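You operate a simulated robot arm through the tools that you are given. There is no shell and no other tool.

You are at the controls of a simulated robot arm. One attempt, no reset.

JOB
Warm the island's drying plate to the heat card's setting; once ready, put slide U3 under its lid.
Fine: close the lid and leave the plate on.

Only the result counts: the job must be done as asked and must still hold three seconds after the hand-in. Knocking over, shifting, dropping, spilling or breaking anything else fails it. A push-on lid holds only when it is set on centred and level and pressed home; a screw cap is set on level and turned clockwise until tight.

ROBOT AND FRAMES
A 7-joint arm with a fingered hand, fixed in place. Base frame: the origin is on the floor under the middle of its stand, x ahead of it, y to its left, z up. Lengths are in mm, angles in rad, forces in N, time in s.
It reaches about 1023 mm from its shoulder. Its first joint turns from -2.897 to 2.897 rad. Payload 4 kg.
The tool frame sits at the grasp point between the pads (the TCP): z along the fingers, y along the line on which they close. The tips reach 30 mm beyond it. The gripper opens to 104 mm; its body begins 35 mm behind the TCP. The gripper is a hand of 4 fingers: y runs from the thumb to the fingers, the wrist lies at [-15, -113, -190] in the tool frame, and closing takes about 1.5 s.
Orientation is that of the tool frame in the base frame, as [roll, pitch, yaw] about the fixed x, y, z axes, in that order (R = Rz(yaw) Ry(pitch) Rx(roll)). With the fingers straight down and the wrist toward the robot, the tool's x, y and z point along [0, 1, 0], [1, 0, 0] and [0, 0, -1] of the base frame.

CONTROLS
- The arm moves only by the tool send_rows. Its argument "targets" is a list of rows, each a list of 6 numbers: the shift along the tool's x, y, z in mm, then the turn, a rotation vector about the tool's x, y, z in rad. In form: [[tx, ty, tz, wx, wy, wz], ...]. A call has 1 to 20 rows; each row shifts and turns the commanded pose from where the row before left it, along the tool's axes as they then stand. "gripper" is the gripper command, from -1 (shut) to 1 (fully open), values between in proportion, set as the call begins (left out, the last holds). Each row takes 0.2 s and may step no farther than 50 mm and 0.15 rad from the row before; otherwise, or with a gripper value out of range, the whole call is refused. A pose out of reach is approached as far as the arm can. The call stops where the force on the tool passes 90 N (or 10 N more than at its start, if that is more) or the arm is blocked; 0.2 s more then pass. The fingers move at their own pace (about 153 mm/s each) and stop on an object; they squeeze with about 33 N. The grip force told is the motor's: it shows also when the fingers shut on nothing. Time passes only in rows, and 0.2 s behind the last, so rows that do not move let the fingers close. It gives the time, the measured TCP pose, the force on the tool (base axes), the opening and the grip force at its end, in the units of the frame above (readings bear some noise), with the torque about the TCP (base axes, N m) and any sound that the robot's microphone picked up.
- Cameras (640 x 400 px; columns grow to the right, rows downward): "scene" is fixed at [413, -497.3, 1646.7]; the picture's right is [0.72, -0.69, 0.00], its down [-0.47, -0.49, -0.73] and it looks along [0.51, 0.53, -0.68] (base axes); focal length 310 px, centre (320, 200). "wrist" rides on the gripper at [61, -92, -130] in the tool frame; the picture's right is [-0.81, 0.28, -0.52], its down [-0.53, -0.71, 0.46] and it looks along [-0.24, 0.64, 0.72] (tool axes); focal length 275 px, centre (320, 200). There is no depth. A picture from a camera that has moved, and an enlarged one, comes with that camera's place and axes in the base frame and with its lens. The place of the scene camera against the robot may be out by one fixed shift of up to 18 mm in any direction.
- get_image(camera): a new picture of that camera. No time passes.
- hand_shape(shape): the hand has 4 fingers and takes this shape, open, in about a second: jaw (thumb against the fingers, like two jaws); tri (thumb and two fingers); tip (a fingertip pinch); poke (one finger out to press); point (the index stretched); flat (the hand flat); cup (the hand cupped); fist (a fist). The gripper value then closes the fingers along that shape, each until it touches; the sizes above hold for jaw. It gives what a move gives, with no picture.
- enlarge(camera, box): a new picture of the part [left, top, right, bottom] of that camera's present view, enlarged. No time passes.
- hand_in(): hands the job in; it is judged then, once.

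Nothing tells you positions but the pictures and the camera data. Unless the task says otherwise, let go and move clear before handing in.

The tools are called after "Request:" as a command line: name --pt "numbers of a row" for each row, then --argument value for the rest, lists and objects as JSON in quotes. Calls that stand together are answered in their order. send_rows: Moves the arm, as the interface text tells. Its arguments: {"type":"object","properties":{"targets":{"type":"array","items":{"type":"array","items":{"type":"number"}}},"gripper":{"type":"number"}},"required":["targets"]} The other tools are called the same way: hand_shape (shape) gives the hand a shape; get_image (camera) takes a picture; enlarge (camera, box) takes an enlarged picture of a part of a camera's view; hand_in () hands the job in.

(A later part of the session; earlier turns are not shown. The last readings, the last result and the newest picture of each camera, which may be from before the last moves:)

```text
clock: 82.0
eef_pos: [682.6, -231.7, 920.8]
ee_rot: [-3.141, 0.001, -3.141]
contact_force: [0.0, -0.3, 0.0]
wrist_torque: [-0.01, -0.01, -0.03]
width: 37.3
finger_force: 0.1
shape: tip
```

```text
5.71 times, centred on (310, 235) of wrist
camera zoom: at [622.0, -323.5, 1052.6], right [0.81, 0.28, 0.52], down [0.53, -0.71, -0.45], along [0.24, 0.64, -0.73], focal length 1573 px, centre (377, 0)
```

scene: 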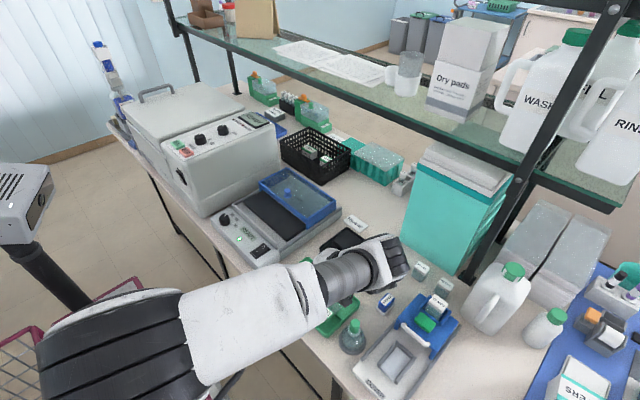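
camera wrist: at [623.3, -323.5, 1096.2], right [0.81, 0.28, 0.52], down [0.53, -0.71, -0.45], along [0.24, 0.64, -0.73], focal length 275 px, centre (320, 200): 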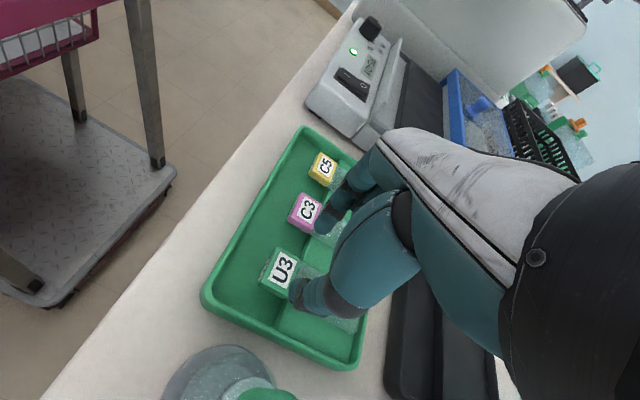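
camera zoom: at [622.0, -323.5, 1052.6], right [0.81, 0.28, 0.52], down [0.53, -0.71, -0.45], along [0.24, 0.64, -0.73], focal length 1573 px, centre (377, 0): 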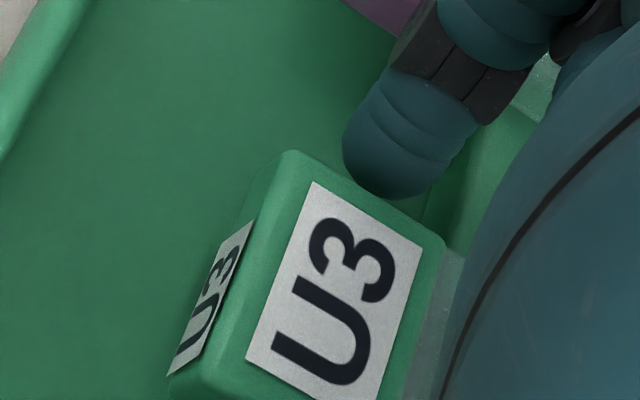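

Request:
send_rows --pt "0 0 2.5 0 0 0" --pt "0 0 0 0 0 0"

Request:
send_rows --pt "0 0 0 0 0 0" --pt "0 0 0 0 0 0" --pt "0 0 0 0 0 0" --pt "0 0 0 0 0 0" --pt "0 0 0 0 0 0" --pt "0 0 0 0 0 0" --gripper -1

Request:
enlarge --camera "wrist" --box '[210, 190, 370, 310]'

```text
clock: 82.6
eef_pos: [683.5, -231.7, 919.6]
ee_rot: [-3.14, 0.0, 3.14]
contact_force: [0.1, -0.1, 0.1]
wrist_torque: [0.02, 0.0, 0.0]
width: 37.3
finger_force: 0.0
shape: tip
```

```text
clock: 84.0
eef_pos: [681.7, -232.1, 921.1]
ee_rot: [-3.141, 0.0, -3.141]
contact_force: [-0.5, -0.5, -0.5]
wrist_torque: [-0.02, 0.03, -0.02]
width: 26.1
finger_force: 33.0
shape: tip
```

```text
3.33 times, centred on (290, 250) of wrist
camera zoom: at [622.2, -323.4, 1050.1], right [0.81, 0.28, 0.52], down [0.53, -0.71, -0.45], along [0.24, 0.64, -0.73], focal length 918 px, centre (420, 33)
```

zoom: 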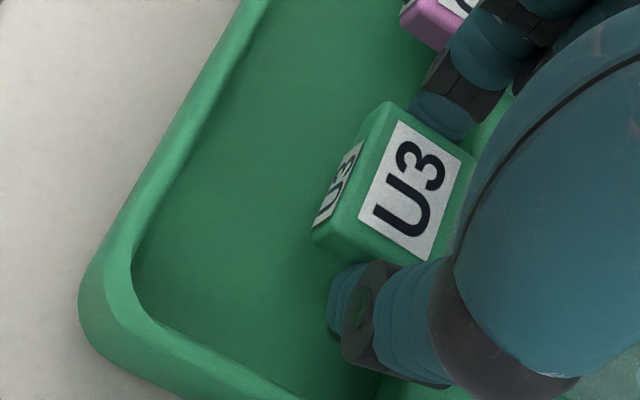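

Gripped at 26 mm width. Lifting slowly to check the hold.

Request:
send_rows --pt "0 0 -4 0 0 0" --pt "0 0 -6 0 0 0" --pt "0 0 -10 0 0 0" --pt "0 0 -10 0 0 0" --pt "0 0 0 0 0 0"

Request:
get_image --camera "wrist"

Request:
enlarge --camera "wrist" --box '[210, 190, 370, 310]'

Request:
enlarge --camera "scene" --box '[270, 250, 398, 330]'

```text
clock: 85.2
eef_pos: [683.3, -232.1, 950.3]
ee_rot: [-3.14, 0.001, -3.141]
contact_force: [-0.4, -0.2, -0.4]
wrist_torque: [0.0, 0.0, -0.01]
width: 26.2
finger_force: 33.4
shape: tip
```

```text
taken
camera wrist: at [622.6, -323.3, 1080.1], right [0.81, 0.28, 0.52], down [0.53, -0.71, -0.45], along [0.24, 0.64, -0.73], focal length 275 px, centre (320, 200)
```

wrist: 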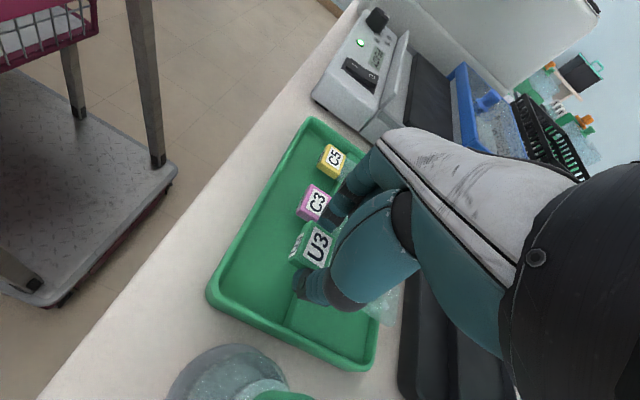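

```text
3.33 times, centred on (290, 250) of wrist
camera zoom: at [622.6, -323.3, 1080.1], right [0.81, 0.28, 0.52], down [0.53, -0.71, -0.45], along [0.24, 0.64, -0.73], focal length 918 px, centre (420, 33)
```

zoom: 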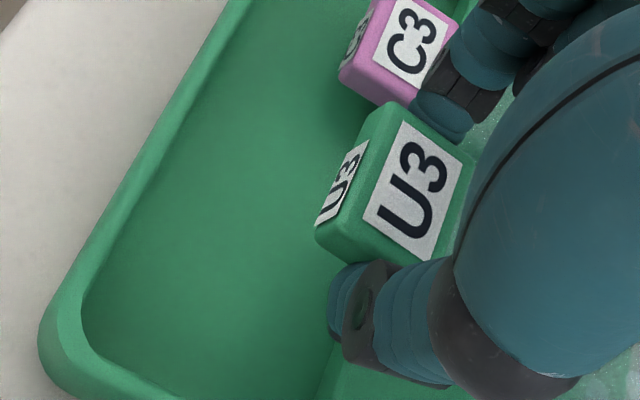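

```text
5.00 times, centred on (334, 290) of scene
camera zoom: at [413.0, -497.3, 1646.7], right [0.72, -0.69, 0.0], down [-0.47, -0.49, -0.73], along [0.51, 0.53, -0.68], focal length 1552 px, centre (250, -250)
```

zoom: 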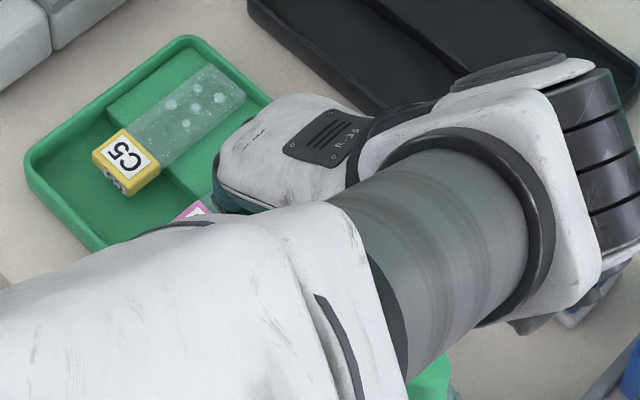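

Request:
enlarge --camera "wrist" --box '[340, 260, 440, 340]'

```text
5.00 times, centred on (390, 300) of wrist
camera zoom: at [622.6, -323.3, 1080.1], right [0.81, 0.28, 0.52], down [0.53, -0.71, -0.45], along [0.24, 0.64, -0.73], focal length 1376 px, centre (-30, -300)
```

zoom: 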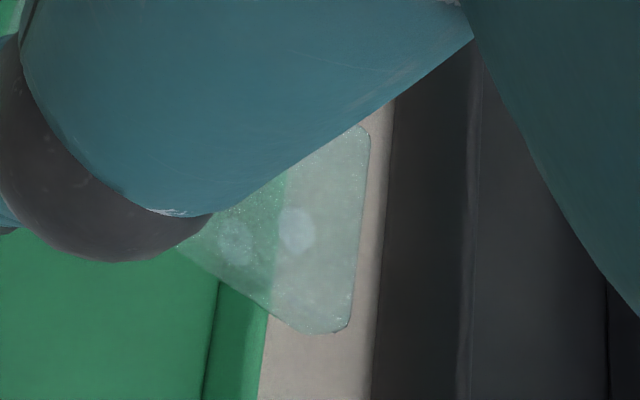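

U3 is clear of the tray and level, yawed only about −4° in the grip. I'll raise it, carry it over the plate, and correct the yaw.

Request:
send_rows --pt "0 0 -25 0 0 0" --pt "0 0 -30 0 0 0" --pt "0 0 -15 0 0 0" --pt "-3 20 0 0 0 0" --pt "-6 35 0 0 0 0" --pt "-6.5 40 0 0 0 0" --pt "-6.5 40 0 0 0 0" --pt "-6.5 40 0 0 0 0" --pt "-6.5 40 0 0 0 0" --pt "-6.5 40 0 0 0 0" --pt "-6 40 0 0 0 -0.035" --pt "-2 30 0 0 0 -0.03" --pt "0 0 0 0 0 0"

Request:
get_image --camera "wrist"

Request:
enlarge --camera "scene" --box '[200, 150, 360, 250]'

```text
clock: 88.0
eef_pos: [730.5, 93.8, 1018.9]
ee_rot: [-3.14, -0.002, -3.077]
contact_force: [0.4, -0.9, -0.6]
wrist_torque: [0.02, 0.02, 0.0]
width: 26.0
finger_force: 32.5
shape: tip
```

```text
taken
camera wrist: at [677.0, -1.9, 1149.2], right [0.79, 0.33, 0.52], down [0.58, -0.68, -0.46], along [0.2, 0.66, -0.73], focal length 275 px, centre (320, 200)
```

wrist: 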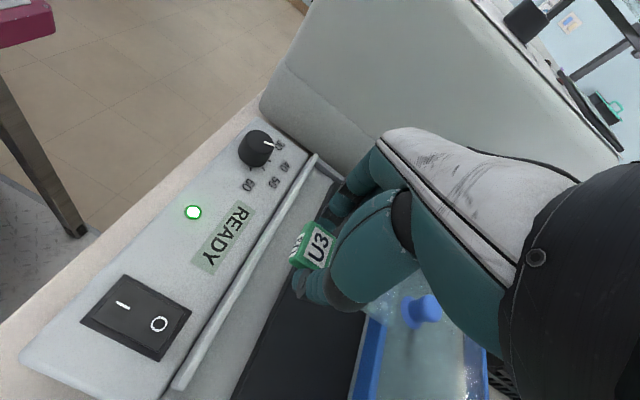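

```text
4.00 times, centred on (280, 200) of scene
camera zoom: at [413.0, -497.3, 1646.7], right [0.72, -0.69, 0.0], down [-0.47, -0.49, -0.73], along [0.51, 0.53, -0.68], focal length 1241 px, centre (480, 200)
```

zoom: 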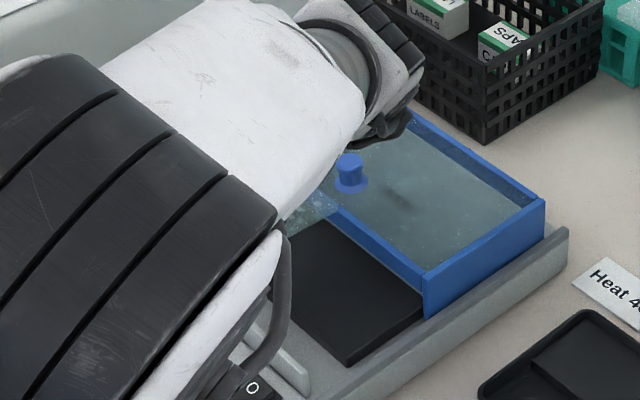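

Request:
enlarge --camera "wrist" --box '[160, 220, 400, 400]'

Request:
enlarge --camera "wrist" --box '[230, 140, 390, 260]'

```text
2.22 times, centred on (280, 310) of wrist
camera zoom: at [677.0, -1.9, 1149.2], right [0.79, 0.33, 0.52], down [0.58, -0.68, -0.46], along [0.2, 0.66, -0.73], focal length 612 px, centre (409, -44)
```

zoom: 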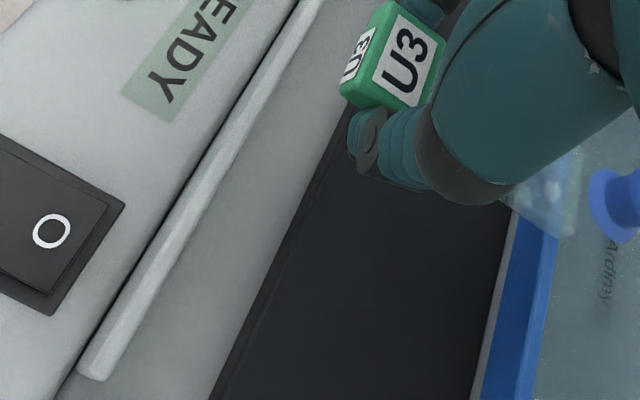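

```text
3.33 times, centred on (310, 200) of wrist
camera zoom: at [677.0, -1.9, 1149.2], right [0.79, 0.33, 0.52], down [0.58, -0.68, -0.46], along [0.2, 0.66, -0.73], focal length 918 px, centre (353, 200)
```

zoom: 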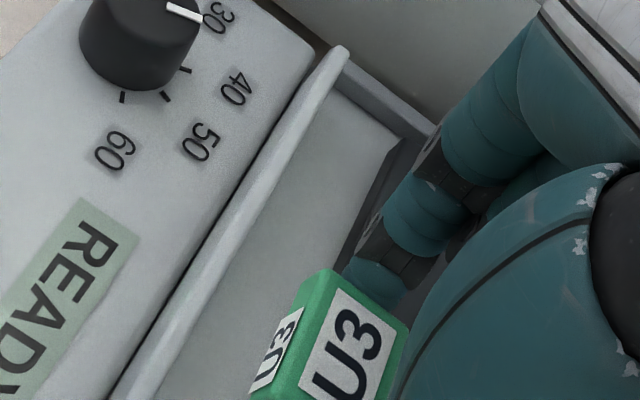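

U3 is over the plate: plate front edge at x≈744.5, recess from 709 to 744, label centre now at x≈731.5. I'll nudge it 2 mm toward the front and lower it.

Request:
send_rows --pt "2 0 20 0 0 0" --pt "0 0 20 0 0 0" --pt "0 0 12 0 0 0" --pt "0 0 0 0 0 0"

Request:
get_image --camera "wrist"

Request:
enlarge --camera "wrist" --box '[190, 190, 430, 370]'

```text
clock: 89.0
eef_pos: [731.1, 93.5, 966.8]
ee_rot: [-3.14, 0.0, -3.075]
contact_force: [1.1, -0.7, -1.1]
wrist_torque: [-0.02, 0.05, 0.03]
width: 26.0
finger_force: 33.2
shape: tip
```

```text
taken
camera wrist: at [675.3, -1.7, 1097.2], right [0.79, 0.33, 0.52], down [0.58, -0.68, -0.45], along [0.2, 0.66, -0.73], focal length 275 px, centre (320, 200)
```

wrist: 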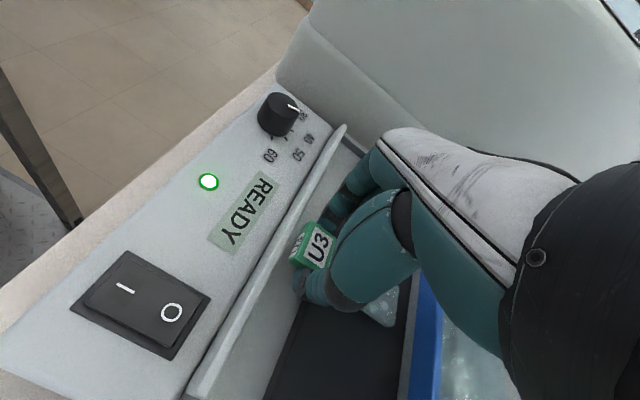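

```text
2.22 times, centred on (310, 280) of wrist
camera zoom: at [675.3, -1.7, 1097.2], right [0.79, 0.33, 0.52], down [0.58, -0.68, -0.45], along [0.2, 0.66, -0.73], focal length 612 px, centre (342, 22)
```

zoom: 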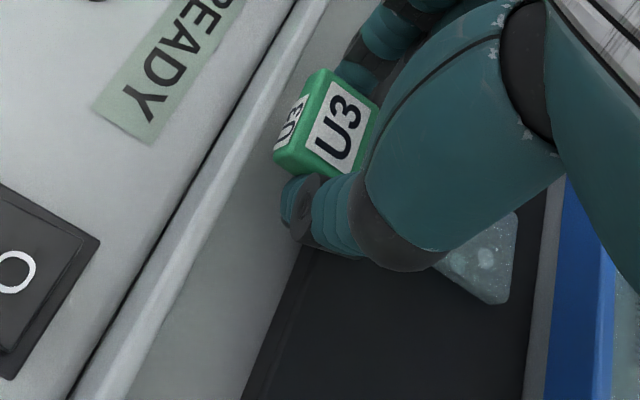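

Request:
send_rows --pt "0 0 3 0 0 0" --pt "0 0 3 0 0 0" --pt "0 0 2 0 0 0"

Request:
send_rows --pt "0 0 2 0 0 0" --pt "0 0 0 0 0 0"

Request:
enlarge --camera "wrist" --box '[190, 190, 430, 370]'

```text
clock: 89.8
eef_pos: [728.6, 92.8, 960.4]
ee_rot: [-3.139, -0.001, -3.076]
contact_force: [-0.2, 0.1, 0.1]
wrist_torque: [-0.03, 0.02, 0.02]
width: 26.2
finger_force: 32.4
shape: tip
```

```text
clock: 90.4
eef_pos: [730.2, 93.2, 958.1]
ee_rot: [-3.14, -0.001, -3.074]
contact_force: [0.5, 0.0, 0.9]
wrist_torque: [0.06, -0.04, 0.0]
width: 25.9
finger_force: 33.2
shape: tip
```

```text
2.22 times, centred on (310, 280) of wrist
camera zoom: at [674.8, -2.3, 1087.7], right [0.79, 0.33, 0.52], down [0.58, -0.68, -0.45], along [0.2, 0.66, -0.73], focal length 612 px, centre (342, 22)
```

zoom: 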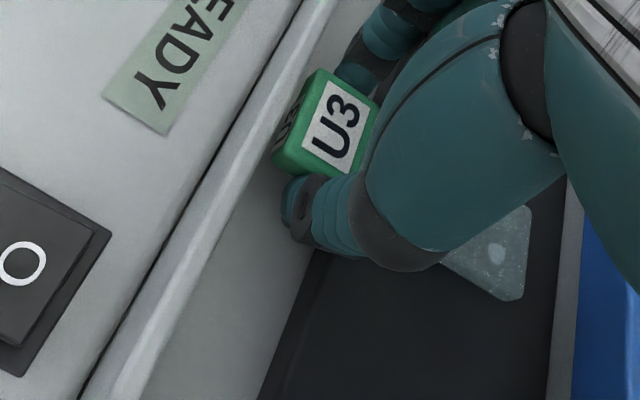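

Request:
enlarge --camera "wrist" --box '[270, 205, 350, 265]'

Request:
enlarge --camera "wrist" --box '[350, 250, 430, 310]'

Request:
get_image --camera "scene"

```text
6.67 times, centred on (310, 235) of wrist
camera zoom: at [674.8, -2.3, 1087.7], right [0.79, 0.33, 0.52], down [0.58, -0.68, -0.45], along [0.2, 0.66, -0.73], focal length 1835 px, centre (387, -33)
```

zoom: 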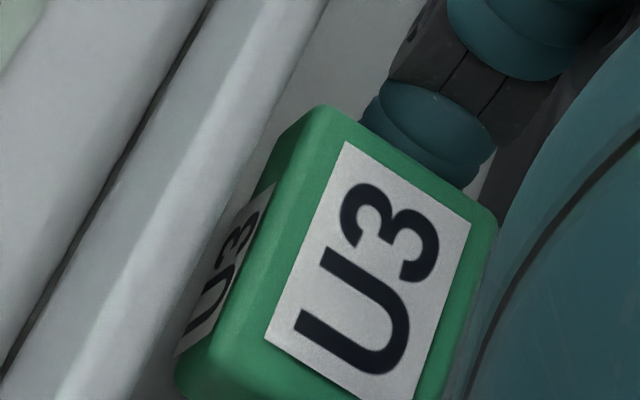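

```text
6.67 times, centred on (390, 280) of wrist
camera zoom: at [674.8, -2.3, 1087.7], right [0.79, 0.33, 0.52], down [0.58, -0.68, -0.45], along [0.2, 0.66, -0.73], focal length 1835 px, centre (-147, -333)
```

zoom: 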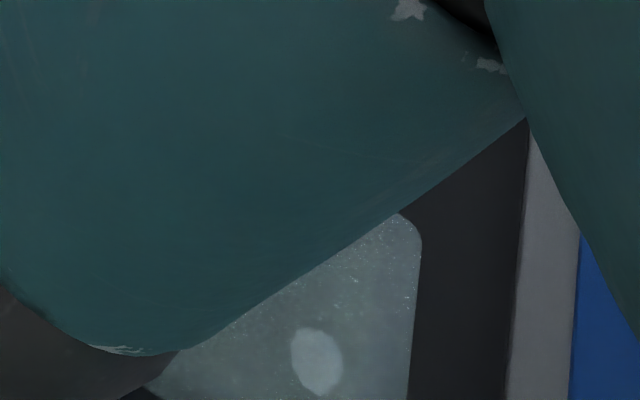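

```text
taken
```

scene: 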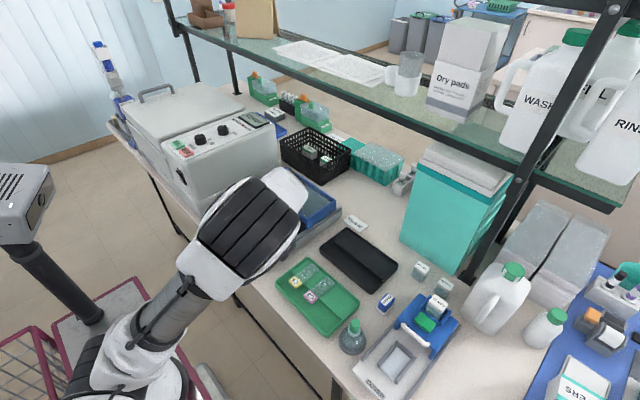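

The glass has touched the plate's front edge and the slide is pitched up about 5° (I went about 1.5 mm too low). I'll raise slightly and tilt the hand by the same amount to lay it flat before releasing.

Request:
send_rows --pt "-1 0 -1 0 0.04 0" --pt "-1 0 -0.5 0 0.045 0" --pt "0 0 0 0 0 0"

Request:
enlarge --camera "wrist" --box '[270, 205, 350, 265]'

Request:
enlarge --camera "wrist" --box '[190, 190, 430, 370]'

```text
clock: 91.2
eef_pos: [731.3, 93.8, 958.3]
ee_rot: [-3.139, -0.084, -3.078]
contact_force: [0.3, 0.7, 0.2]
wrist_torque: [0.0, 0.01, -0.02]
width: 25.9
finger_force: 33.2
shape: tip
```

```text
6.67 times, centred on (310, 235) of wrist
camera zoom: at [687.9, -1.2, 1093.7], right [0.83, 0.33, 0.45], down [0.54, -0.68, -0.5], along [0.14, 0.65, -0.74], focal length 1835 px, centre (387, -33)
```

zoom: 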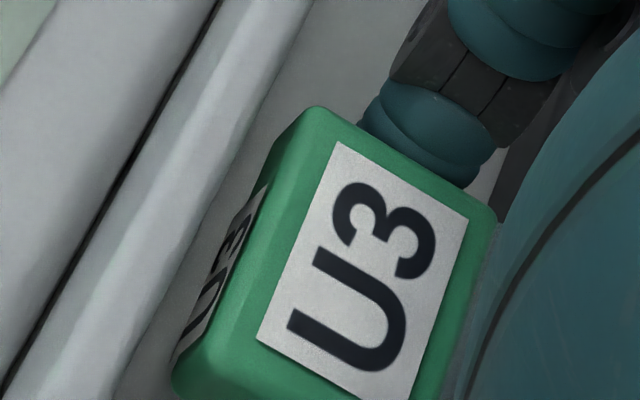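

```text
2.22 times, centred on (310, 280) of wrist
camera zoom: at [687.9, -1.2, 1093.7], right [0.83, 0.33, 0.45], down [0.54, -0.68, -0.5], along [0.14, 0.65, -0.74], focal length 612 px, centre (342, 22)
```

zoom: 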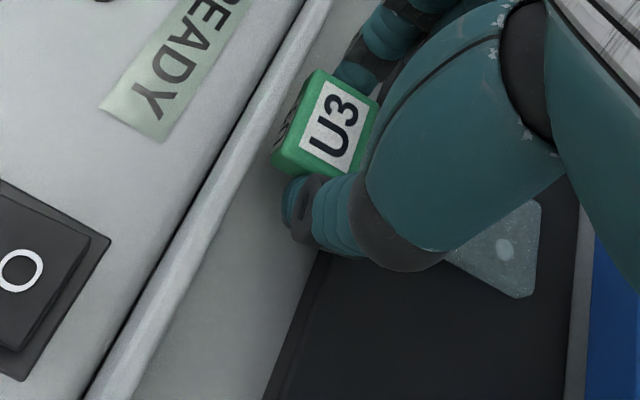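

The slide is lying level on the plate (contact force near zero). Releasing.

Request:
send_rows --pt "0 0 0 0 0 0" --pt "0 0 0 0 0 0" --pt "0 0 0 0 0 0" --gripper -0.3

Request:
enlarge --camera "wrist" --box '[190, 190, 430, 370]'

Request:
enlarge --camera "wrist" --box '[270, 205, 350, 265]'

```text
clock: 92.0
eef_pos: [731.7, 93.2, 958.7]
ee_rot: [-3.14, -0.086, -3.076]
contact_force: [-0.3, 0.2, 0.1]
wrist_torque: [-0.01, -0.03, -0.01]
width: 36.2
finger_force: 0.0
shape: tip
```

```text
2.22 times, centred on (310, 280) of wrist
camera zoom: at [687.8, -1.2, 1093.7], right [0.83, 0.33, 0.45], down [0.54, -0.68, -0.5], along [0.14, 0.65, -0.74], focal length 612 px, centre (342, 22)
```

zoom: 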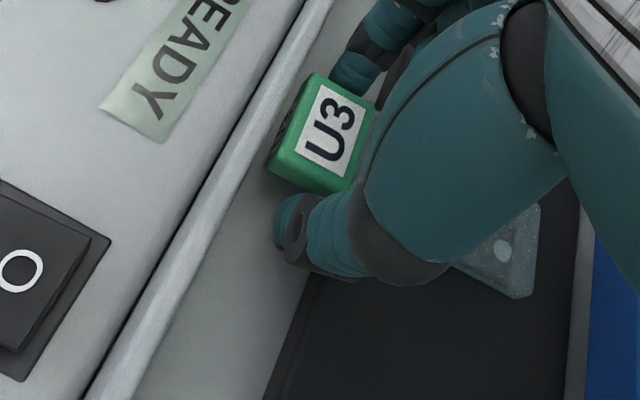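

```text
6.67 times, centred on (310, 235) of wrist
camera zoom: at [687.8, -1.2, 1093.7], right [0.83, 0.33, 0.45], down [0.54, -0.68, -0.5], along [0.14, 0.65, -0.74], focal length 1835 px, centre (387, -33)
```

zoom: 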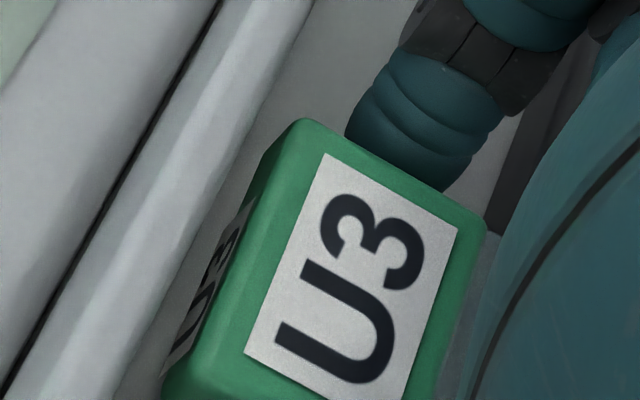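

Request:
send_rows --pt "0.84 0 -9.96 0 0 0" --pt "1.7 0 -19.9 0 0 0" --pt "2.5 0 -29.9 0 0 0" --pt "3.3 0 -39.9 0 0 0" --pt "0 0 0 0 -0.085 0.065"

Request:
get_image --camera "wrist"

Request:
enlarge --camera "scene" --box '[200, 150, 360, 250]'

```text
clock: 93.2
eef_pos: [730.7, 94.6, 1059.3]
ee_rot: [-3.137, 0.0, -3.141]
contact_force: [0.7, 0.2, -0.1]
wrist_torque: [0.01, -0.01, 0.01]
width: 36.3
finger_force: 0.0
shape: tip
```

```text
taken
camera wrist: at [670.9, 2.6, 1189.1], right [0.81, 0.28, 0.52], down [0.53, -0.72, -0.45], along [0.24, 0.64, -0.73], focal length 275 px, centre (320, 200)
```

wrist: 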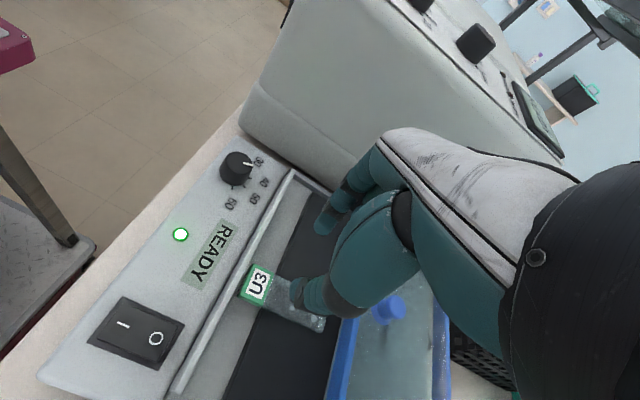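

```text
4.00 times, centred on (280, 200) of scene
camera zoom: at [413.0, -497.3, 1646.7], right [0.72, -0.69, 0.0], down [-0.47, -0.49, -0.73], along [0.51, 0.53, -0.68], focal length 1241 px, centre (480, 200)
```

zoom: 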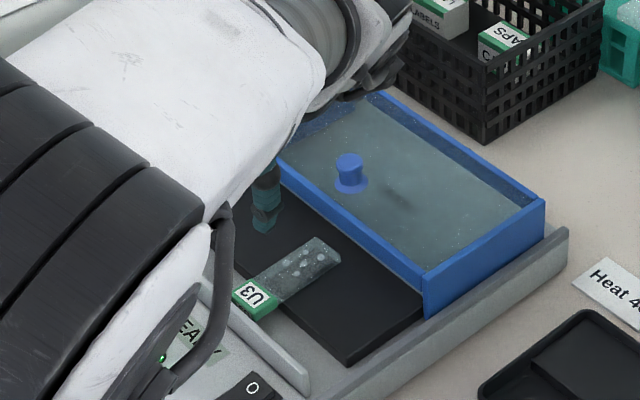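

U3 rests on the plate. Before closing I want to be sure the lid's front wall clears the label, so I'll take zoomed views.

Request:
enlarge --camera "wrist" --box '[225, 250, 345, 340]'

Request:
enlarge --camera "scene" --box '[250, 185, 330, 245]'

```text
4.44 times, centred on (285, 295) of wrist
camera zoom: at [670.9, 2.6, 1189.1], right [0.81, 0.28, 0.52], down [0.53, -0.72, -0.45], along [0.24, 0.64, -0.73], focal length 1224 px, centre (476, -222)
```

zoom: 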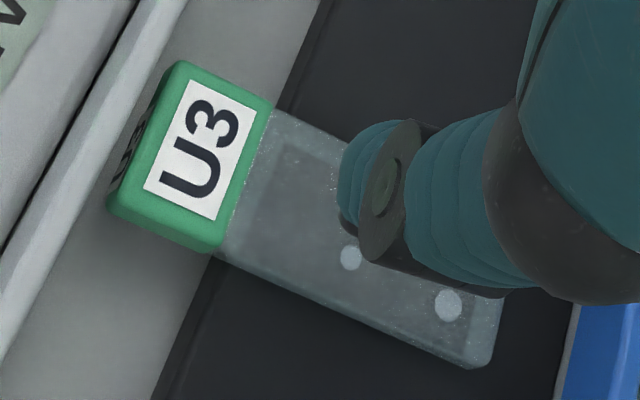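

```text
6.67 times, centred on (290, 215) of scene
camera zoom: at [413.0, -497.3, 1646.7], right [0.72, -0.69, 0.0], down [-0.47, -0.49, -0.73], along [0.51, 0.53, -0.68], focal length 2069 px, centre (520, 100)
```

zoom: 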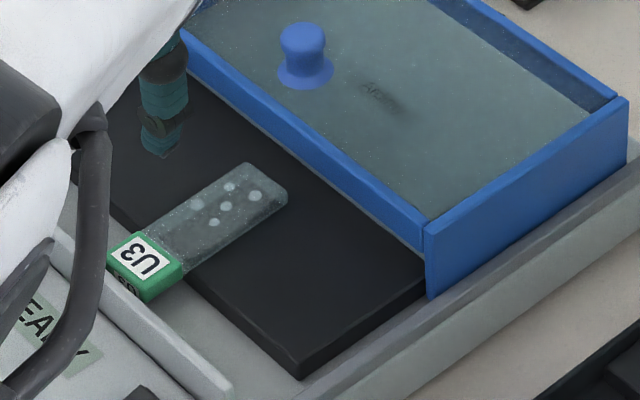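

Request:
enlarge --camera "scene" --box '[260, 205, 300, 230]'

Request:
enlarge --camera "scene" --box '[280, 195, 320, 220]'

```text
16.00 times, centred on (280, 218) of scene
camera zoom: at [413.0, -497.3, 1646.7], right [0.72, -0.69, 0.0], down [-0.47, -0.49, -0.73], along [0.51, 0.53, -0.68], focal length 4965 px, centre (960, -80)
```

zoom: 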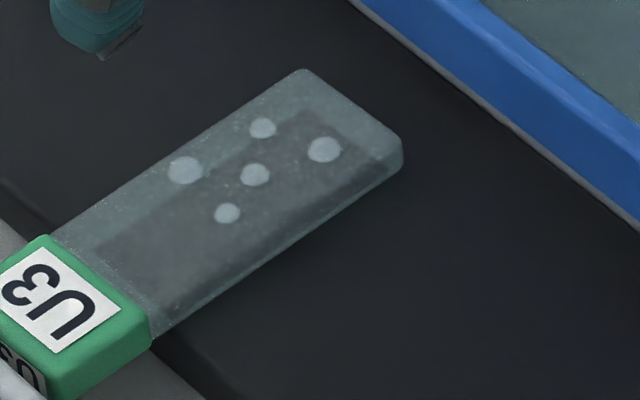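

```text
16.00 times, centred on (300, 208) of scene
camera zoom: at [413.0, -497.3, 1646.7], right [0.72, -0.69, 0.0], down [-0.47, -0.49, -0.73], along [0.51, 0.53, -0.68], focal length 4965 px, centre (640, 80)
```

zoom: 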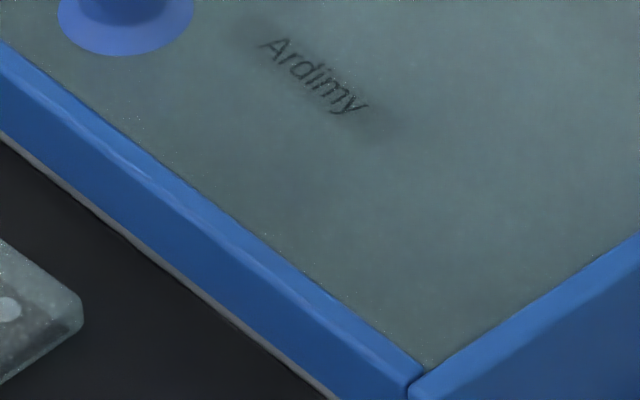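

U3 is flat on the plate with its label in the recess. Now I'll re-grip the lid knob (now at about [852.5, 118.6]) and close it slowly, watching clearance over the label.

Request:
send_rows --pt "0 0 0 0 0 0.13" --pt "0 0 0 0 0 0.13" --pt "0 0 0 0 0 0.131" --pt "0 0 0 0 0 0.131" --pt "0 0 0 0 0 0.131" --pt "0 0 0 0 0 0.131" --pt "-23 34.5 0 0 0 0" --pt "-23 34.5 0 0 0 0" --pt "-23 34.5 0 0 0 0" --pt "0 0 0 0 0 0" --gripper 0.2

Request:
enlarge --camera "wrist" --box '[210, 200, 370, 320]'

Request:
get_image --camera "wrist"

Request:
enlarge --camera "scene" --box '[200, 150, 360, 250]'

```text
clock: 95.4
eef_pos: [854.3, 118.8, 1059.2]
ee_rot: [-3.138, 0.004, 2.356]
contact_force: [-0.5, -0.7, 0.6]
wrist_torque: [0.0, -0.02, 0.0]
width: 62.1
finger_force: 0.0
shape: tip
```

```text
3.33 times, centred on (290, 260) of wrist
camera zoom: at [746.7, 97.0, 1189.6], right [0.77, -0.38, 0.52], down [-0.13, -0.88, -0.45], along [0.63, 0.28, -0.73], focal length 918 px, centre (420, 0)
```

zoom: 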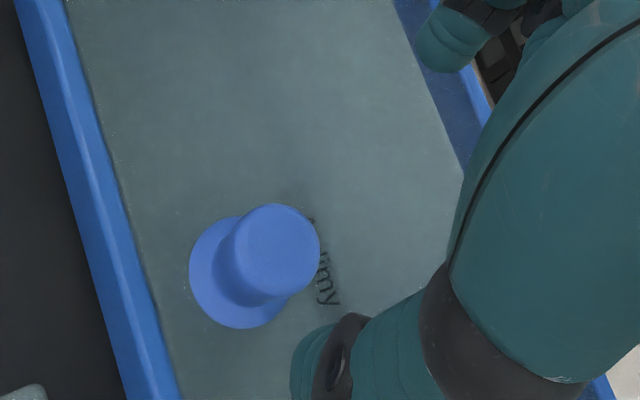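

```text
taken
camera wrist: at [746.7, 97.0, 1189.6], right [0.77, -0.38, 0.52], down [-0.13, -0.88, -0.45], along [0.63, 0.28, -0.73], focal length 275 px, centre (320, 200)
```

wrist: 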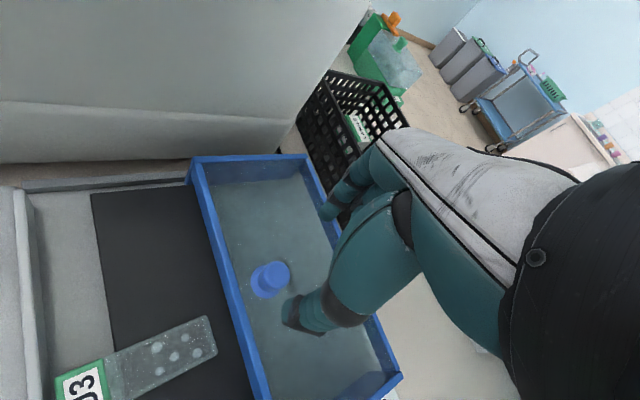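

```text
4.00 times, centred on (280, 200) of scene
camera zoom: at [413.0, -497.3, 1646.7], right [0.72, -0.69, 0.0], down [-0.47, -0.49, -0.73], along [0.51, 0.53, -0.68], focal length 1241 px, centre (480, 200)
```

zoom: 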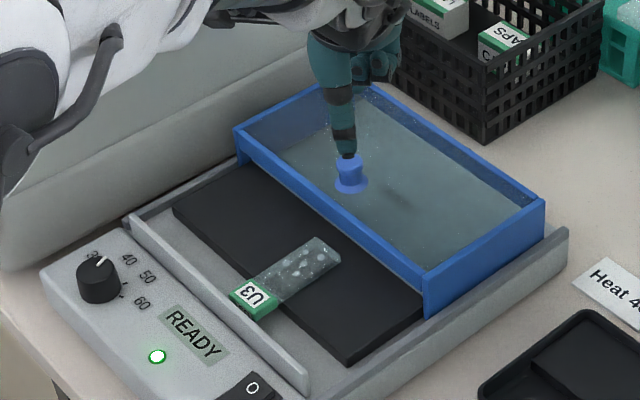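

Request:
enlarge --camera "wrist" --box '[40, 300, 240, 400]'

Request:
send_rows --pt "2.7 -2 20 0 0 0" --pt "0 0 20 0 0 0" --pt "0 0 10 0 0 0" --pt "0 0 5 0 0 0"

Request:
send_rows --pt "0 0 0 0 0 0" --pt "0 0 0 0 0 0" --pt "0 0 0 0 0 0" --pt "0 0 0 0 0 0" --pt "0 0 0 0 0 0" --pt "0 0 0 0 0 0" --pt "0 0 0 0 0 0" --gripper -1

Request:
enlarge --camera "wrist" --box '[210, 180, 370, 300]'

```text
3.20 times, centred on (140, 350) of wrist
camera zoom: at [746.7, 97.0, 1189.6], right [0.77, -0.38, 0.52], down [-0.13, -0.88, -0.45], along [0.63, 0.28, -0.73], focal length 881 px, centre (896, -280)
```

zoom: 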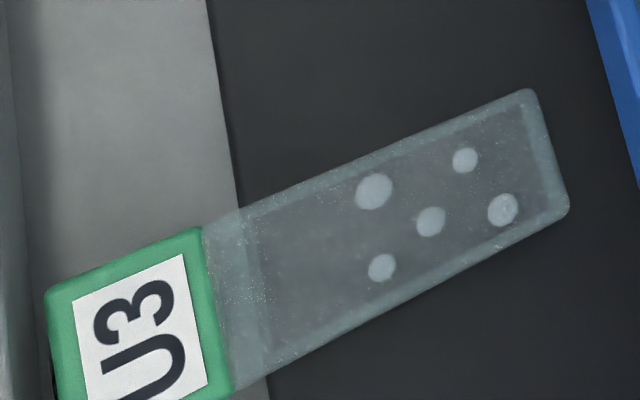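

```text
clock: 96.4
eef_pos: [849.9, 118.9, 1003.1]
ee_rot: [-3.139, 0.001, 2.358]
contact_force: [-0.4, 0.8, -0.2]
wrist_torque: [-0.02, -0.03, -0.01]
width: 61.9
finger_force: 0.1
shape: tip
```

```text
clock: 98.0
eef_pos: [850.3, 117.7, 1003.9]
ee_rot: [-3.138, 0.003, 2.36]
contact_force: [-0.4, -3.3, -5.7]
wrist_torque: [-0.04, -0.02, -0.04]
width: 13.1
finger_force: 32.9
shape: tip
```

```text
3.33 times, centred on (290, 240) of wrist
camera zoom: at [742.8, 97.3, 1134.0], right [0.77, -0.38, 0.52], down [-0.13, -0.88, -0.45], along [0.63, 0.28, -0.73], focal length 918 px, centre (420, 67)
```

zoom: 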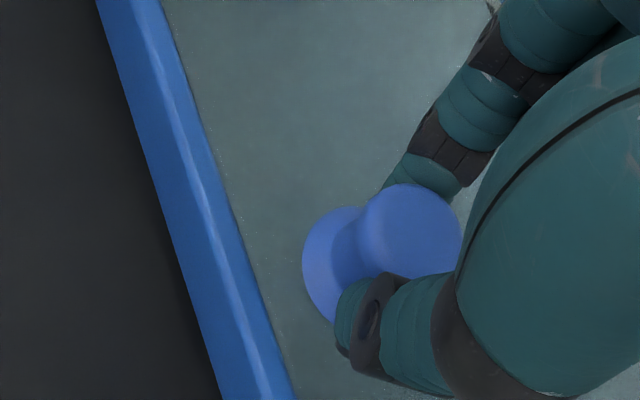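

The close triangulation now gives the lid's front wall bottom at z≈951 and the label top at ≈944, so it clears. The knob is gripped; closing toward −x, pausing before the label.

Request:
send_rows --pt "2.8 -2.8 0 0 0 0" --pt "5.68 -5.63 0 0 0 0" --pt "5.68 -5.63 0 0 0 0" --pt "5.68 -5.63 0 0 0 0" --pt "5.68 -5.63 0 0 0 0" --pt "5.68 -5.63 0 0 0 0" --pt "5.68 -5.63 0 0 0 0" --pt "5.68 -5.63 0 0 0 0" --pt "5.68 -5.63 0 0 0 0" --pt "0 0 0 0 0 0"

Request:
enlarge --camera "scene" --box '[200, 150, 360, 250]'

Request:
get_image --camera "wrist"

```text
clock: 100.2
eef_pos: [782.1, 119.2, 1003.4]
ee_rot: [-3.138, 0.003, 2.356]
contact_force: [0.5, -5.9, -4.5]
wrist_torque: [-0.12, -0.05, -0.04]
width: 13.5
finger_force: 32.9
shape: tip
```

```text
4.00 times, centred on (280, 200) of scene
camera zoom: at [413.0, -497.3, 1646.7], right [0.72, -0.69, 0.0], down [-0.47, -0.49, -0.73], along [0.51, 0.53, -0.68], focal length 1241 px, centre (480, 200)
```

zoom: 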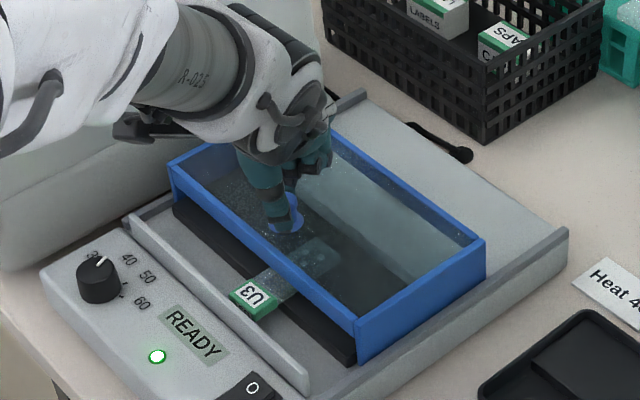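

```text
taken
camera wrist: at [675.2, 97.6, 1133.8], right [0.77, -0.38, 0.52], down [-0.13, -0.88, -0.45], along [0.63, 0.28, -0.73], focal length 275 px, centre (320, 200)
```

wrist: 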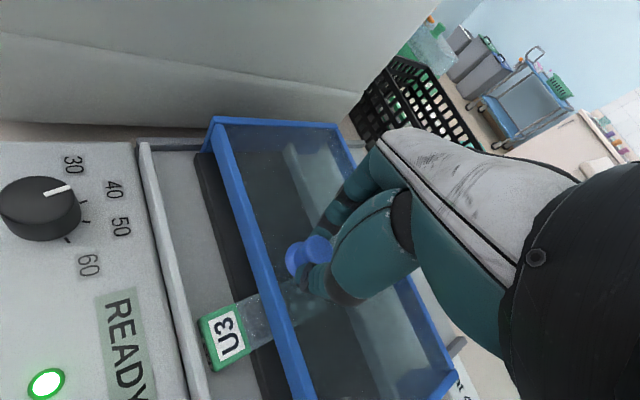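

The lid passes over the glass without touching it. Continuing gently over the label.

Request:
send_rows --pt "2.84 -2.82 0 0 0 0" --pt "2.84 -2.82 0 0 0 0" --pt "2.84 -2.82 0 0 0 0" --pt "2.84 -2.82 0 0 0 0" --pt "2.84 -2.82 0 0 0 0" --pt "2.84 -2.82 0 0 0 0" --pt "0 0 0 0 0 0"

Request:
enlarge --camera "scene" --box '[200, 150, 360, 250]'

Request:
enlarge --camera "wrist" --box '[150, 200, 390, 380]'

```text
clock: 101.8
eef_pos: [758.0, 119.1, 1002.9]
ee_rot: [-3.138, 0.0, 2.358]
contact_force: [0.2, -3.7, -5.0]
wrist_torque: [-0.06, -0.06, -0.06]
width: 13.3
finger_force: 33.3
shape: tip
```

```text
4.00 times, centred on (280, 200) of scene
camera zoom: at [413.0, -497.3, 1646.7], right [0.72, -0.69, 0.0], down [-0.47, -0.49, -0.73], along [0.51, 0.53, -0.68], focal length 1241 px, centre (480, 200)
```

zoom: 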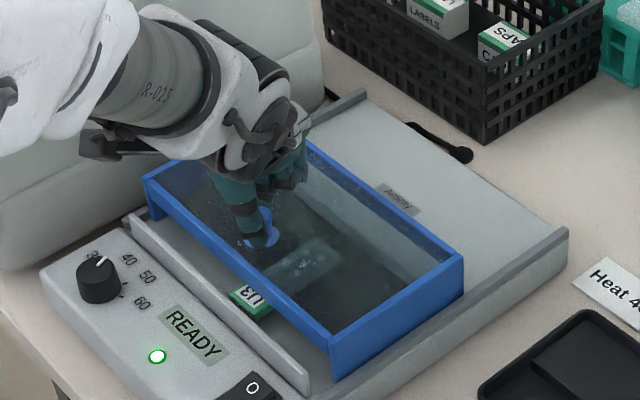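

```text
2.22 times, centred on (270, 290) of wrist
camera zoom: at [651.2, 97.3, 1133.8], right [0.77, -0.38, 0.52], down [-0.13, -0.88, -0.45], along [0.63, 0.28, -0.73], focal length 612 px, centre (431, 0)
```

zoom: 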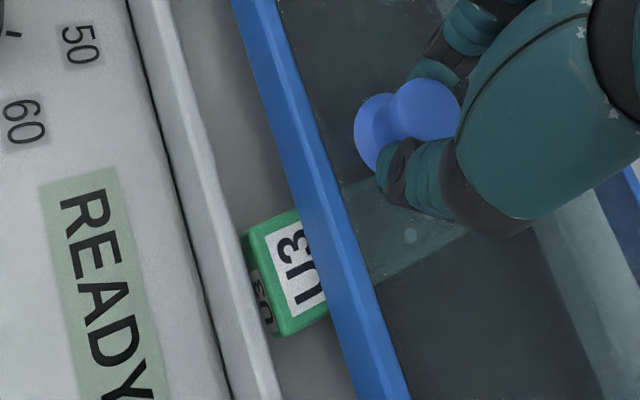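

Request:
send_rows --pt "2.13 -2.11 0 0 0 0" --pt "2.13 -2.11 0 0 0 0" --pt "2.13 -2.11 0 0 0 0" --pt "2.13 -2.11 0 0 0 0" --pt "2.13 -2.11 0 0 0 0" --pt "2.13 -2.11 0 0 0 0" --pt "0 0 0 0 0 0"

Request:
enlarge --camera "scene" --box '[200, 150, 360, 250]'

Request:
enlarge --camera "wrist" --box '[150, 200, 390, 380]'

```text
clock: 103.4
eef_pos: [740.0, 117.6, 1003.0]
ee_rot: [-3.137, 0.002, 2.359]
contact_force: [-0.3, -4.1, -7.7]
wrist_torque: [-0.1, -0.01, -0.06]
width: 13.2
finger_force: 33.1
shape: tip
```

```text
4.00 times, centred on (280, 200) of scene
camera zoom: at [413.0, -497.3, 1646.7], right [0.72, -0.69, 0.0], down [-0.47, -0.49, -0.73], along [0.51, 0.53, -0.68], focal length 1241 px, centre (480, 200)
```

zoom: 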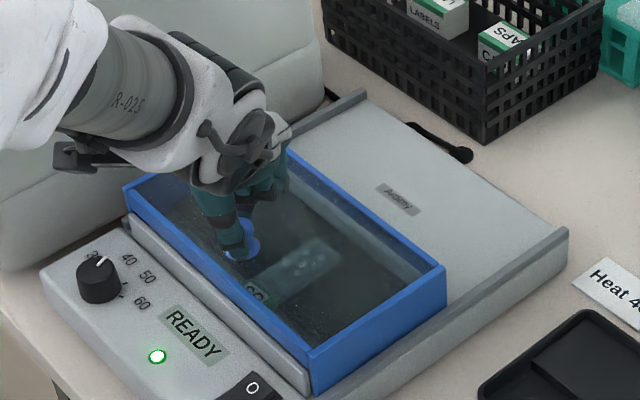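

```text
2.22 times, centred on (270, 290) of wrist
camera zoom: at [633.2, 97.4, 1134.0], right [0.77, -0.38, 0.52], down [-0.13, -0.88, -0.45], along [0.63, 0.28, -0.73], focal length 612 px, centre (431, 0)
```

zoom: 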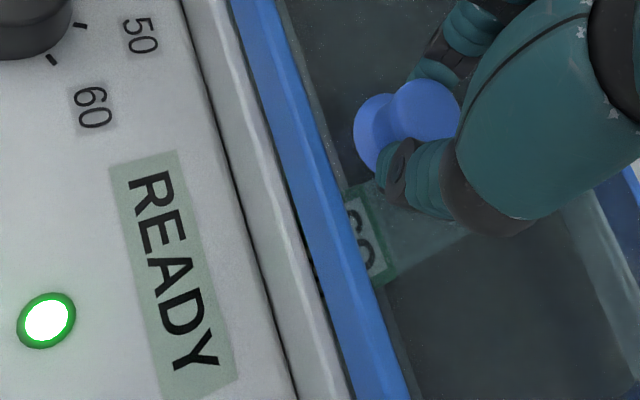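

About 4–5 mm left to the original closed position. Easing it home.

Request:
send_rows --pt "1.07 -1.06 0 0 0 0" --pt "1.07 -1.06 0 0 0 0" --pt "1.07 -1.06 0 0 0 0" --pt "0 0 0 0 0 0"

Request:
enlarge --camera "scene" --box '[200, 170, 360, 270]'

```text
clock: 104.4
eef_pos: [735.2, 118.7, 1003.8]
ee_rot: [-3.138, 0.001, 2.357]
contact_force: [-1.7, -2.6, -8.7]
wrist_torque: [-0.05, 0.0, -0.05]
width: 13.2
finger_force: 32.5
shape: tip
```

```text
4.00 times, centred on (280, 220) of scene
camera zoom: at [413.0, -497.3, 1646.7], right [0.72, -0.69, 0.0], down [-0.47, -0.49, -0.73], along [0.51, 0.53, -0.68], focal length 1241 px, centre (480, 120)
```

zoom: 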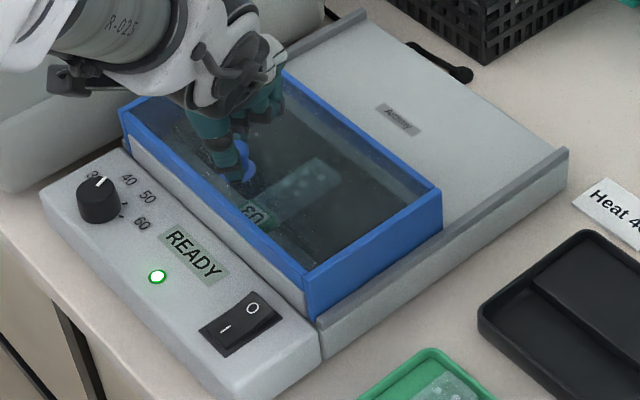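

Request:
send_rows --pt "0.71 -0.7 0 0 0 0" --pt "0.71 -0.7 0 0 0 0" --pt "0 0 0 0 0 0"

Request:
enlarge --camera "scene" --box '[200, 170, 360, 270]'

Request:
enlarge --camera "wrist" --box '[150, 200, 390, 380]'

```text
clock: 105.2
eef_pos: [735.0, 118.6, 1004.5]
ee_rot: [-3.139, 0.005, 2.356]
contact_force: [2.9, -3.5, -5.5]
wrist_torque: [0.0, -0.13, -0.07]
width: 13.2
finger_force: 32.9
shape: tip
```

```text
4.00 times, centred on (280, 220) of scene
camera zoom: at [413.0, -497.3, 1646.7], right [0.72, -0.69, 0.0], down [-0.47, -0.49, -0.73], along [0.51, 0.53, -0.68], focal length 1241 px, centre (480, 120)
```

zoom: 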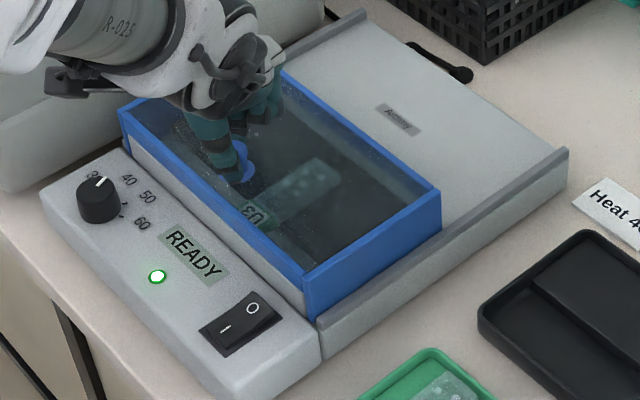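

```text
2.22 times, centred on (270, 290) of wrist
camera zoom: at [627.2, 97.2, 1133.9], right [0.77, -0.38, 0.52], down [-0.13, -0.88, -0.45], along [0.63, 0.28, -0.73], focal length 612 px, centre (431, 0)
```

zoom: 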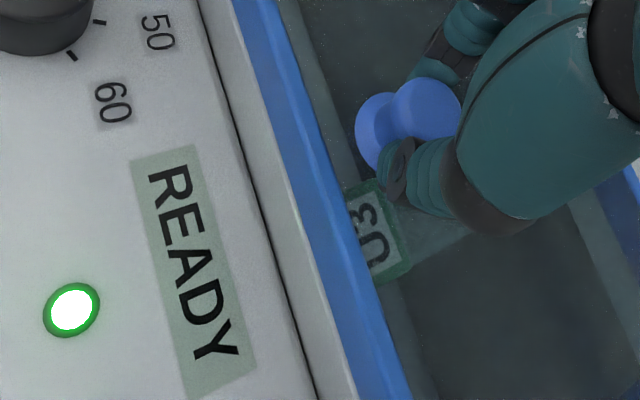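

Request:
send_rows --pt "1.07 -1.06 0 0 0 0" --pt "1.07 -1.06 0 0 0 0" --pt "0 0 0 0 0 0"

Request:
enlarge --camera "scene" --box '[200, 170, 360, 270]'

```text
clock: 106.0
eef_pos: [731.8, 119.1, 1004.3]
ee_rot: [-3.139, 0.004, 2.357]
contact_force: [11.6, -7.6, -4.5]
wrist_torque: [-0.08, -0.36, -0.12]
width: 13.3
finger_force: 33.2
shape: tip
```

```text
4.00 times, centred on (280, 220) of scene
camera zoom: at [413.0, -497.3, 1646.7], right [0.72, -0.69, 0.0], down [-0.47, -0.49, -0.73], along [0.51, 0.53, -0.68], focal length 1241 px, centre (480, 120)
```

zoom: 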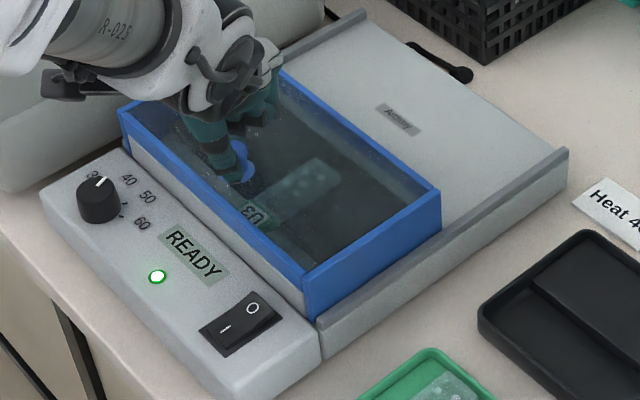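

The lid is against its end stop (11.6 N reaction), matching its original closed position. Releasing the knob and rising clear.

Request:
send_rows --pt "0 0 0 0 0 0" --pt "0 0 0 0 0 0" --pt "0 0 0 0 0 0" --pt "0 0 0 0 0 0" --gripper 0.2

Request:
send_rows --pt "0 0 -8 0 0 0" --pt "0 0 -20 0 0 0" --pt "0 0 -40 0 0 0" --pt "0 -40 -20 0 0 0" --pt "0 -45 0 0 0 0" --pt "0 -45 0 0 0 0"

Request:
enlarge --camera "scene" --box '[200, 170, 360, 270]'

Request:
get_image --camera "wrist"

```text
clock: 107.0
eef_pos: [731.0, 117.9, 1002.6]
ee_rot: [-3.137, 0.001, 2.357]
contact_force: [0.3, -0.7, 0.4]
wrist_torque: [0.0, 0.01, 0.04]
width: 61.9
finger_force: 0.0
shape: tip
```

```text
clock: 108.4
eef_pos: [638.5, 29.6, 1094.8]
ee_rot: [-3.14, 0.002, 2.359]
contact_force: [0.1, -0.2, -0.7]
wrist_torque: [0.04, 0.03, 0.01]
width: 62.3
finger_force: 0.2
shape: tip
```

```text
4.00 times, centred on (280, 220) of scene
camera zoom: at [413.0, -497.3, 1646.7], right [0.72, -0.69, 0.0], down [-0.47, -0.49, -0.73], along [0.51, 0.53, -0.68], focal length 1241 px, centre (480, 120)
```

zoom: 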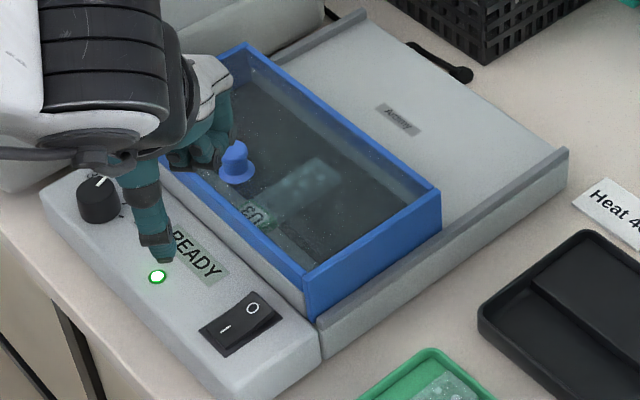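

```text
taken
camera wrist: at [531.5, 7.0, 1224.0], right [0.77, -0.37, 0.52], down [-0.12, -0.88, -0.45], along [0.63, 0.28, -0.73], focal length 275 px, centre (320, 200)
```

wrist: 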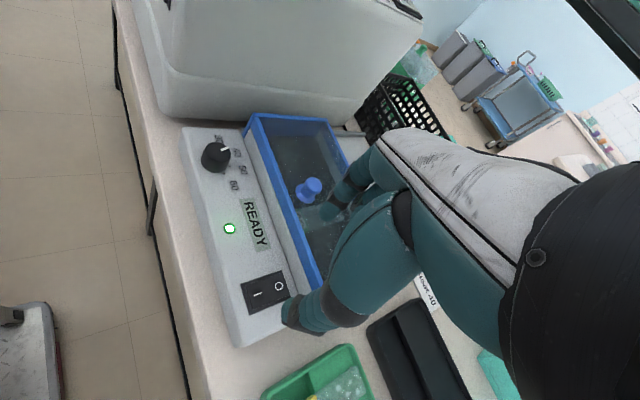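

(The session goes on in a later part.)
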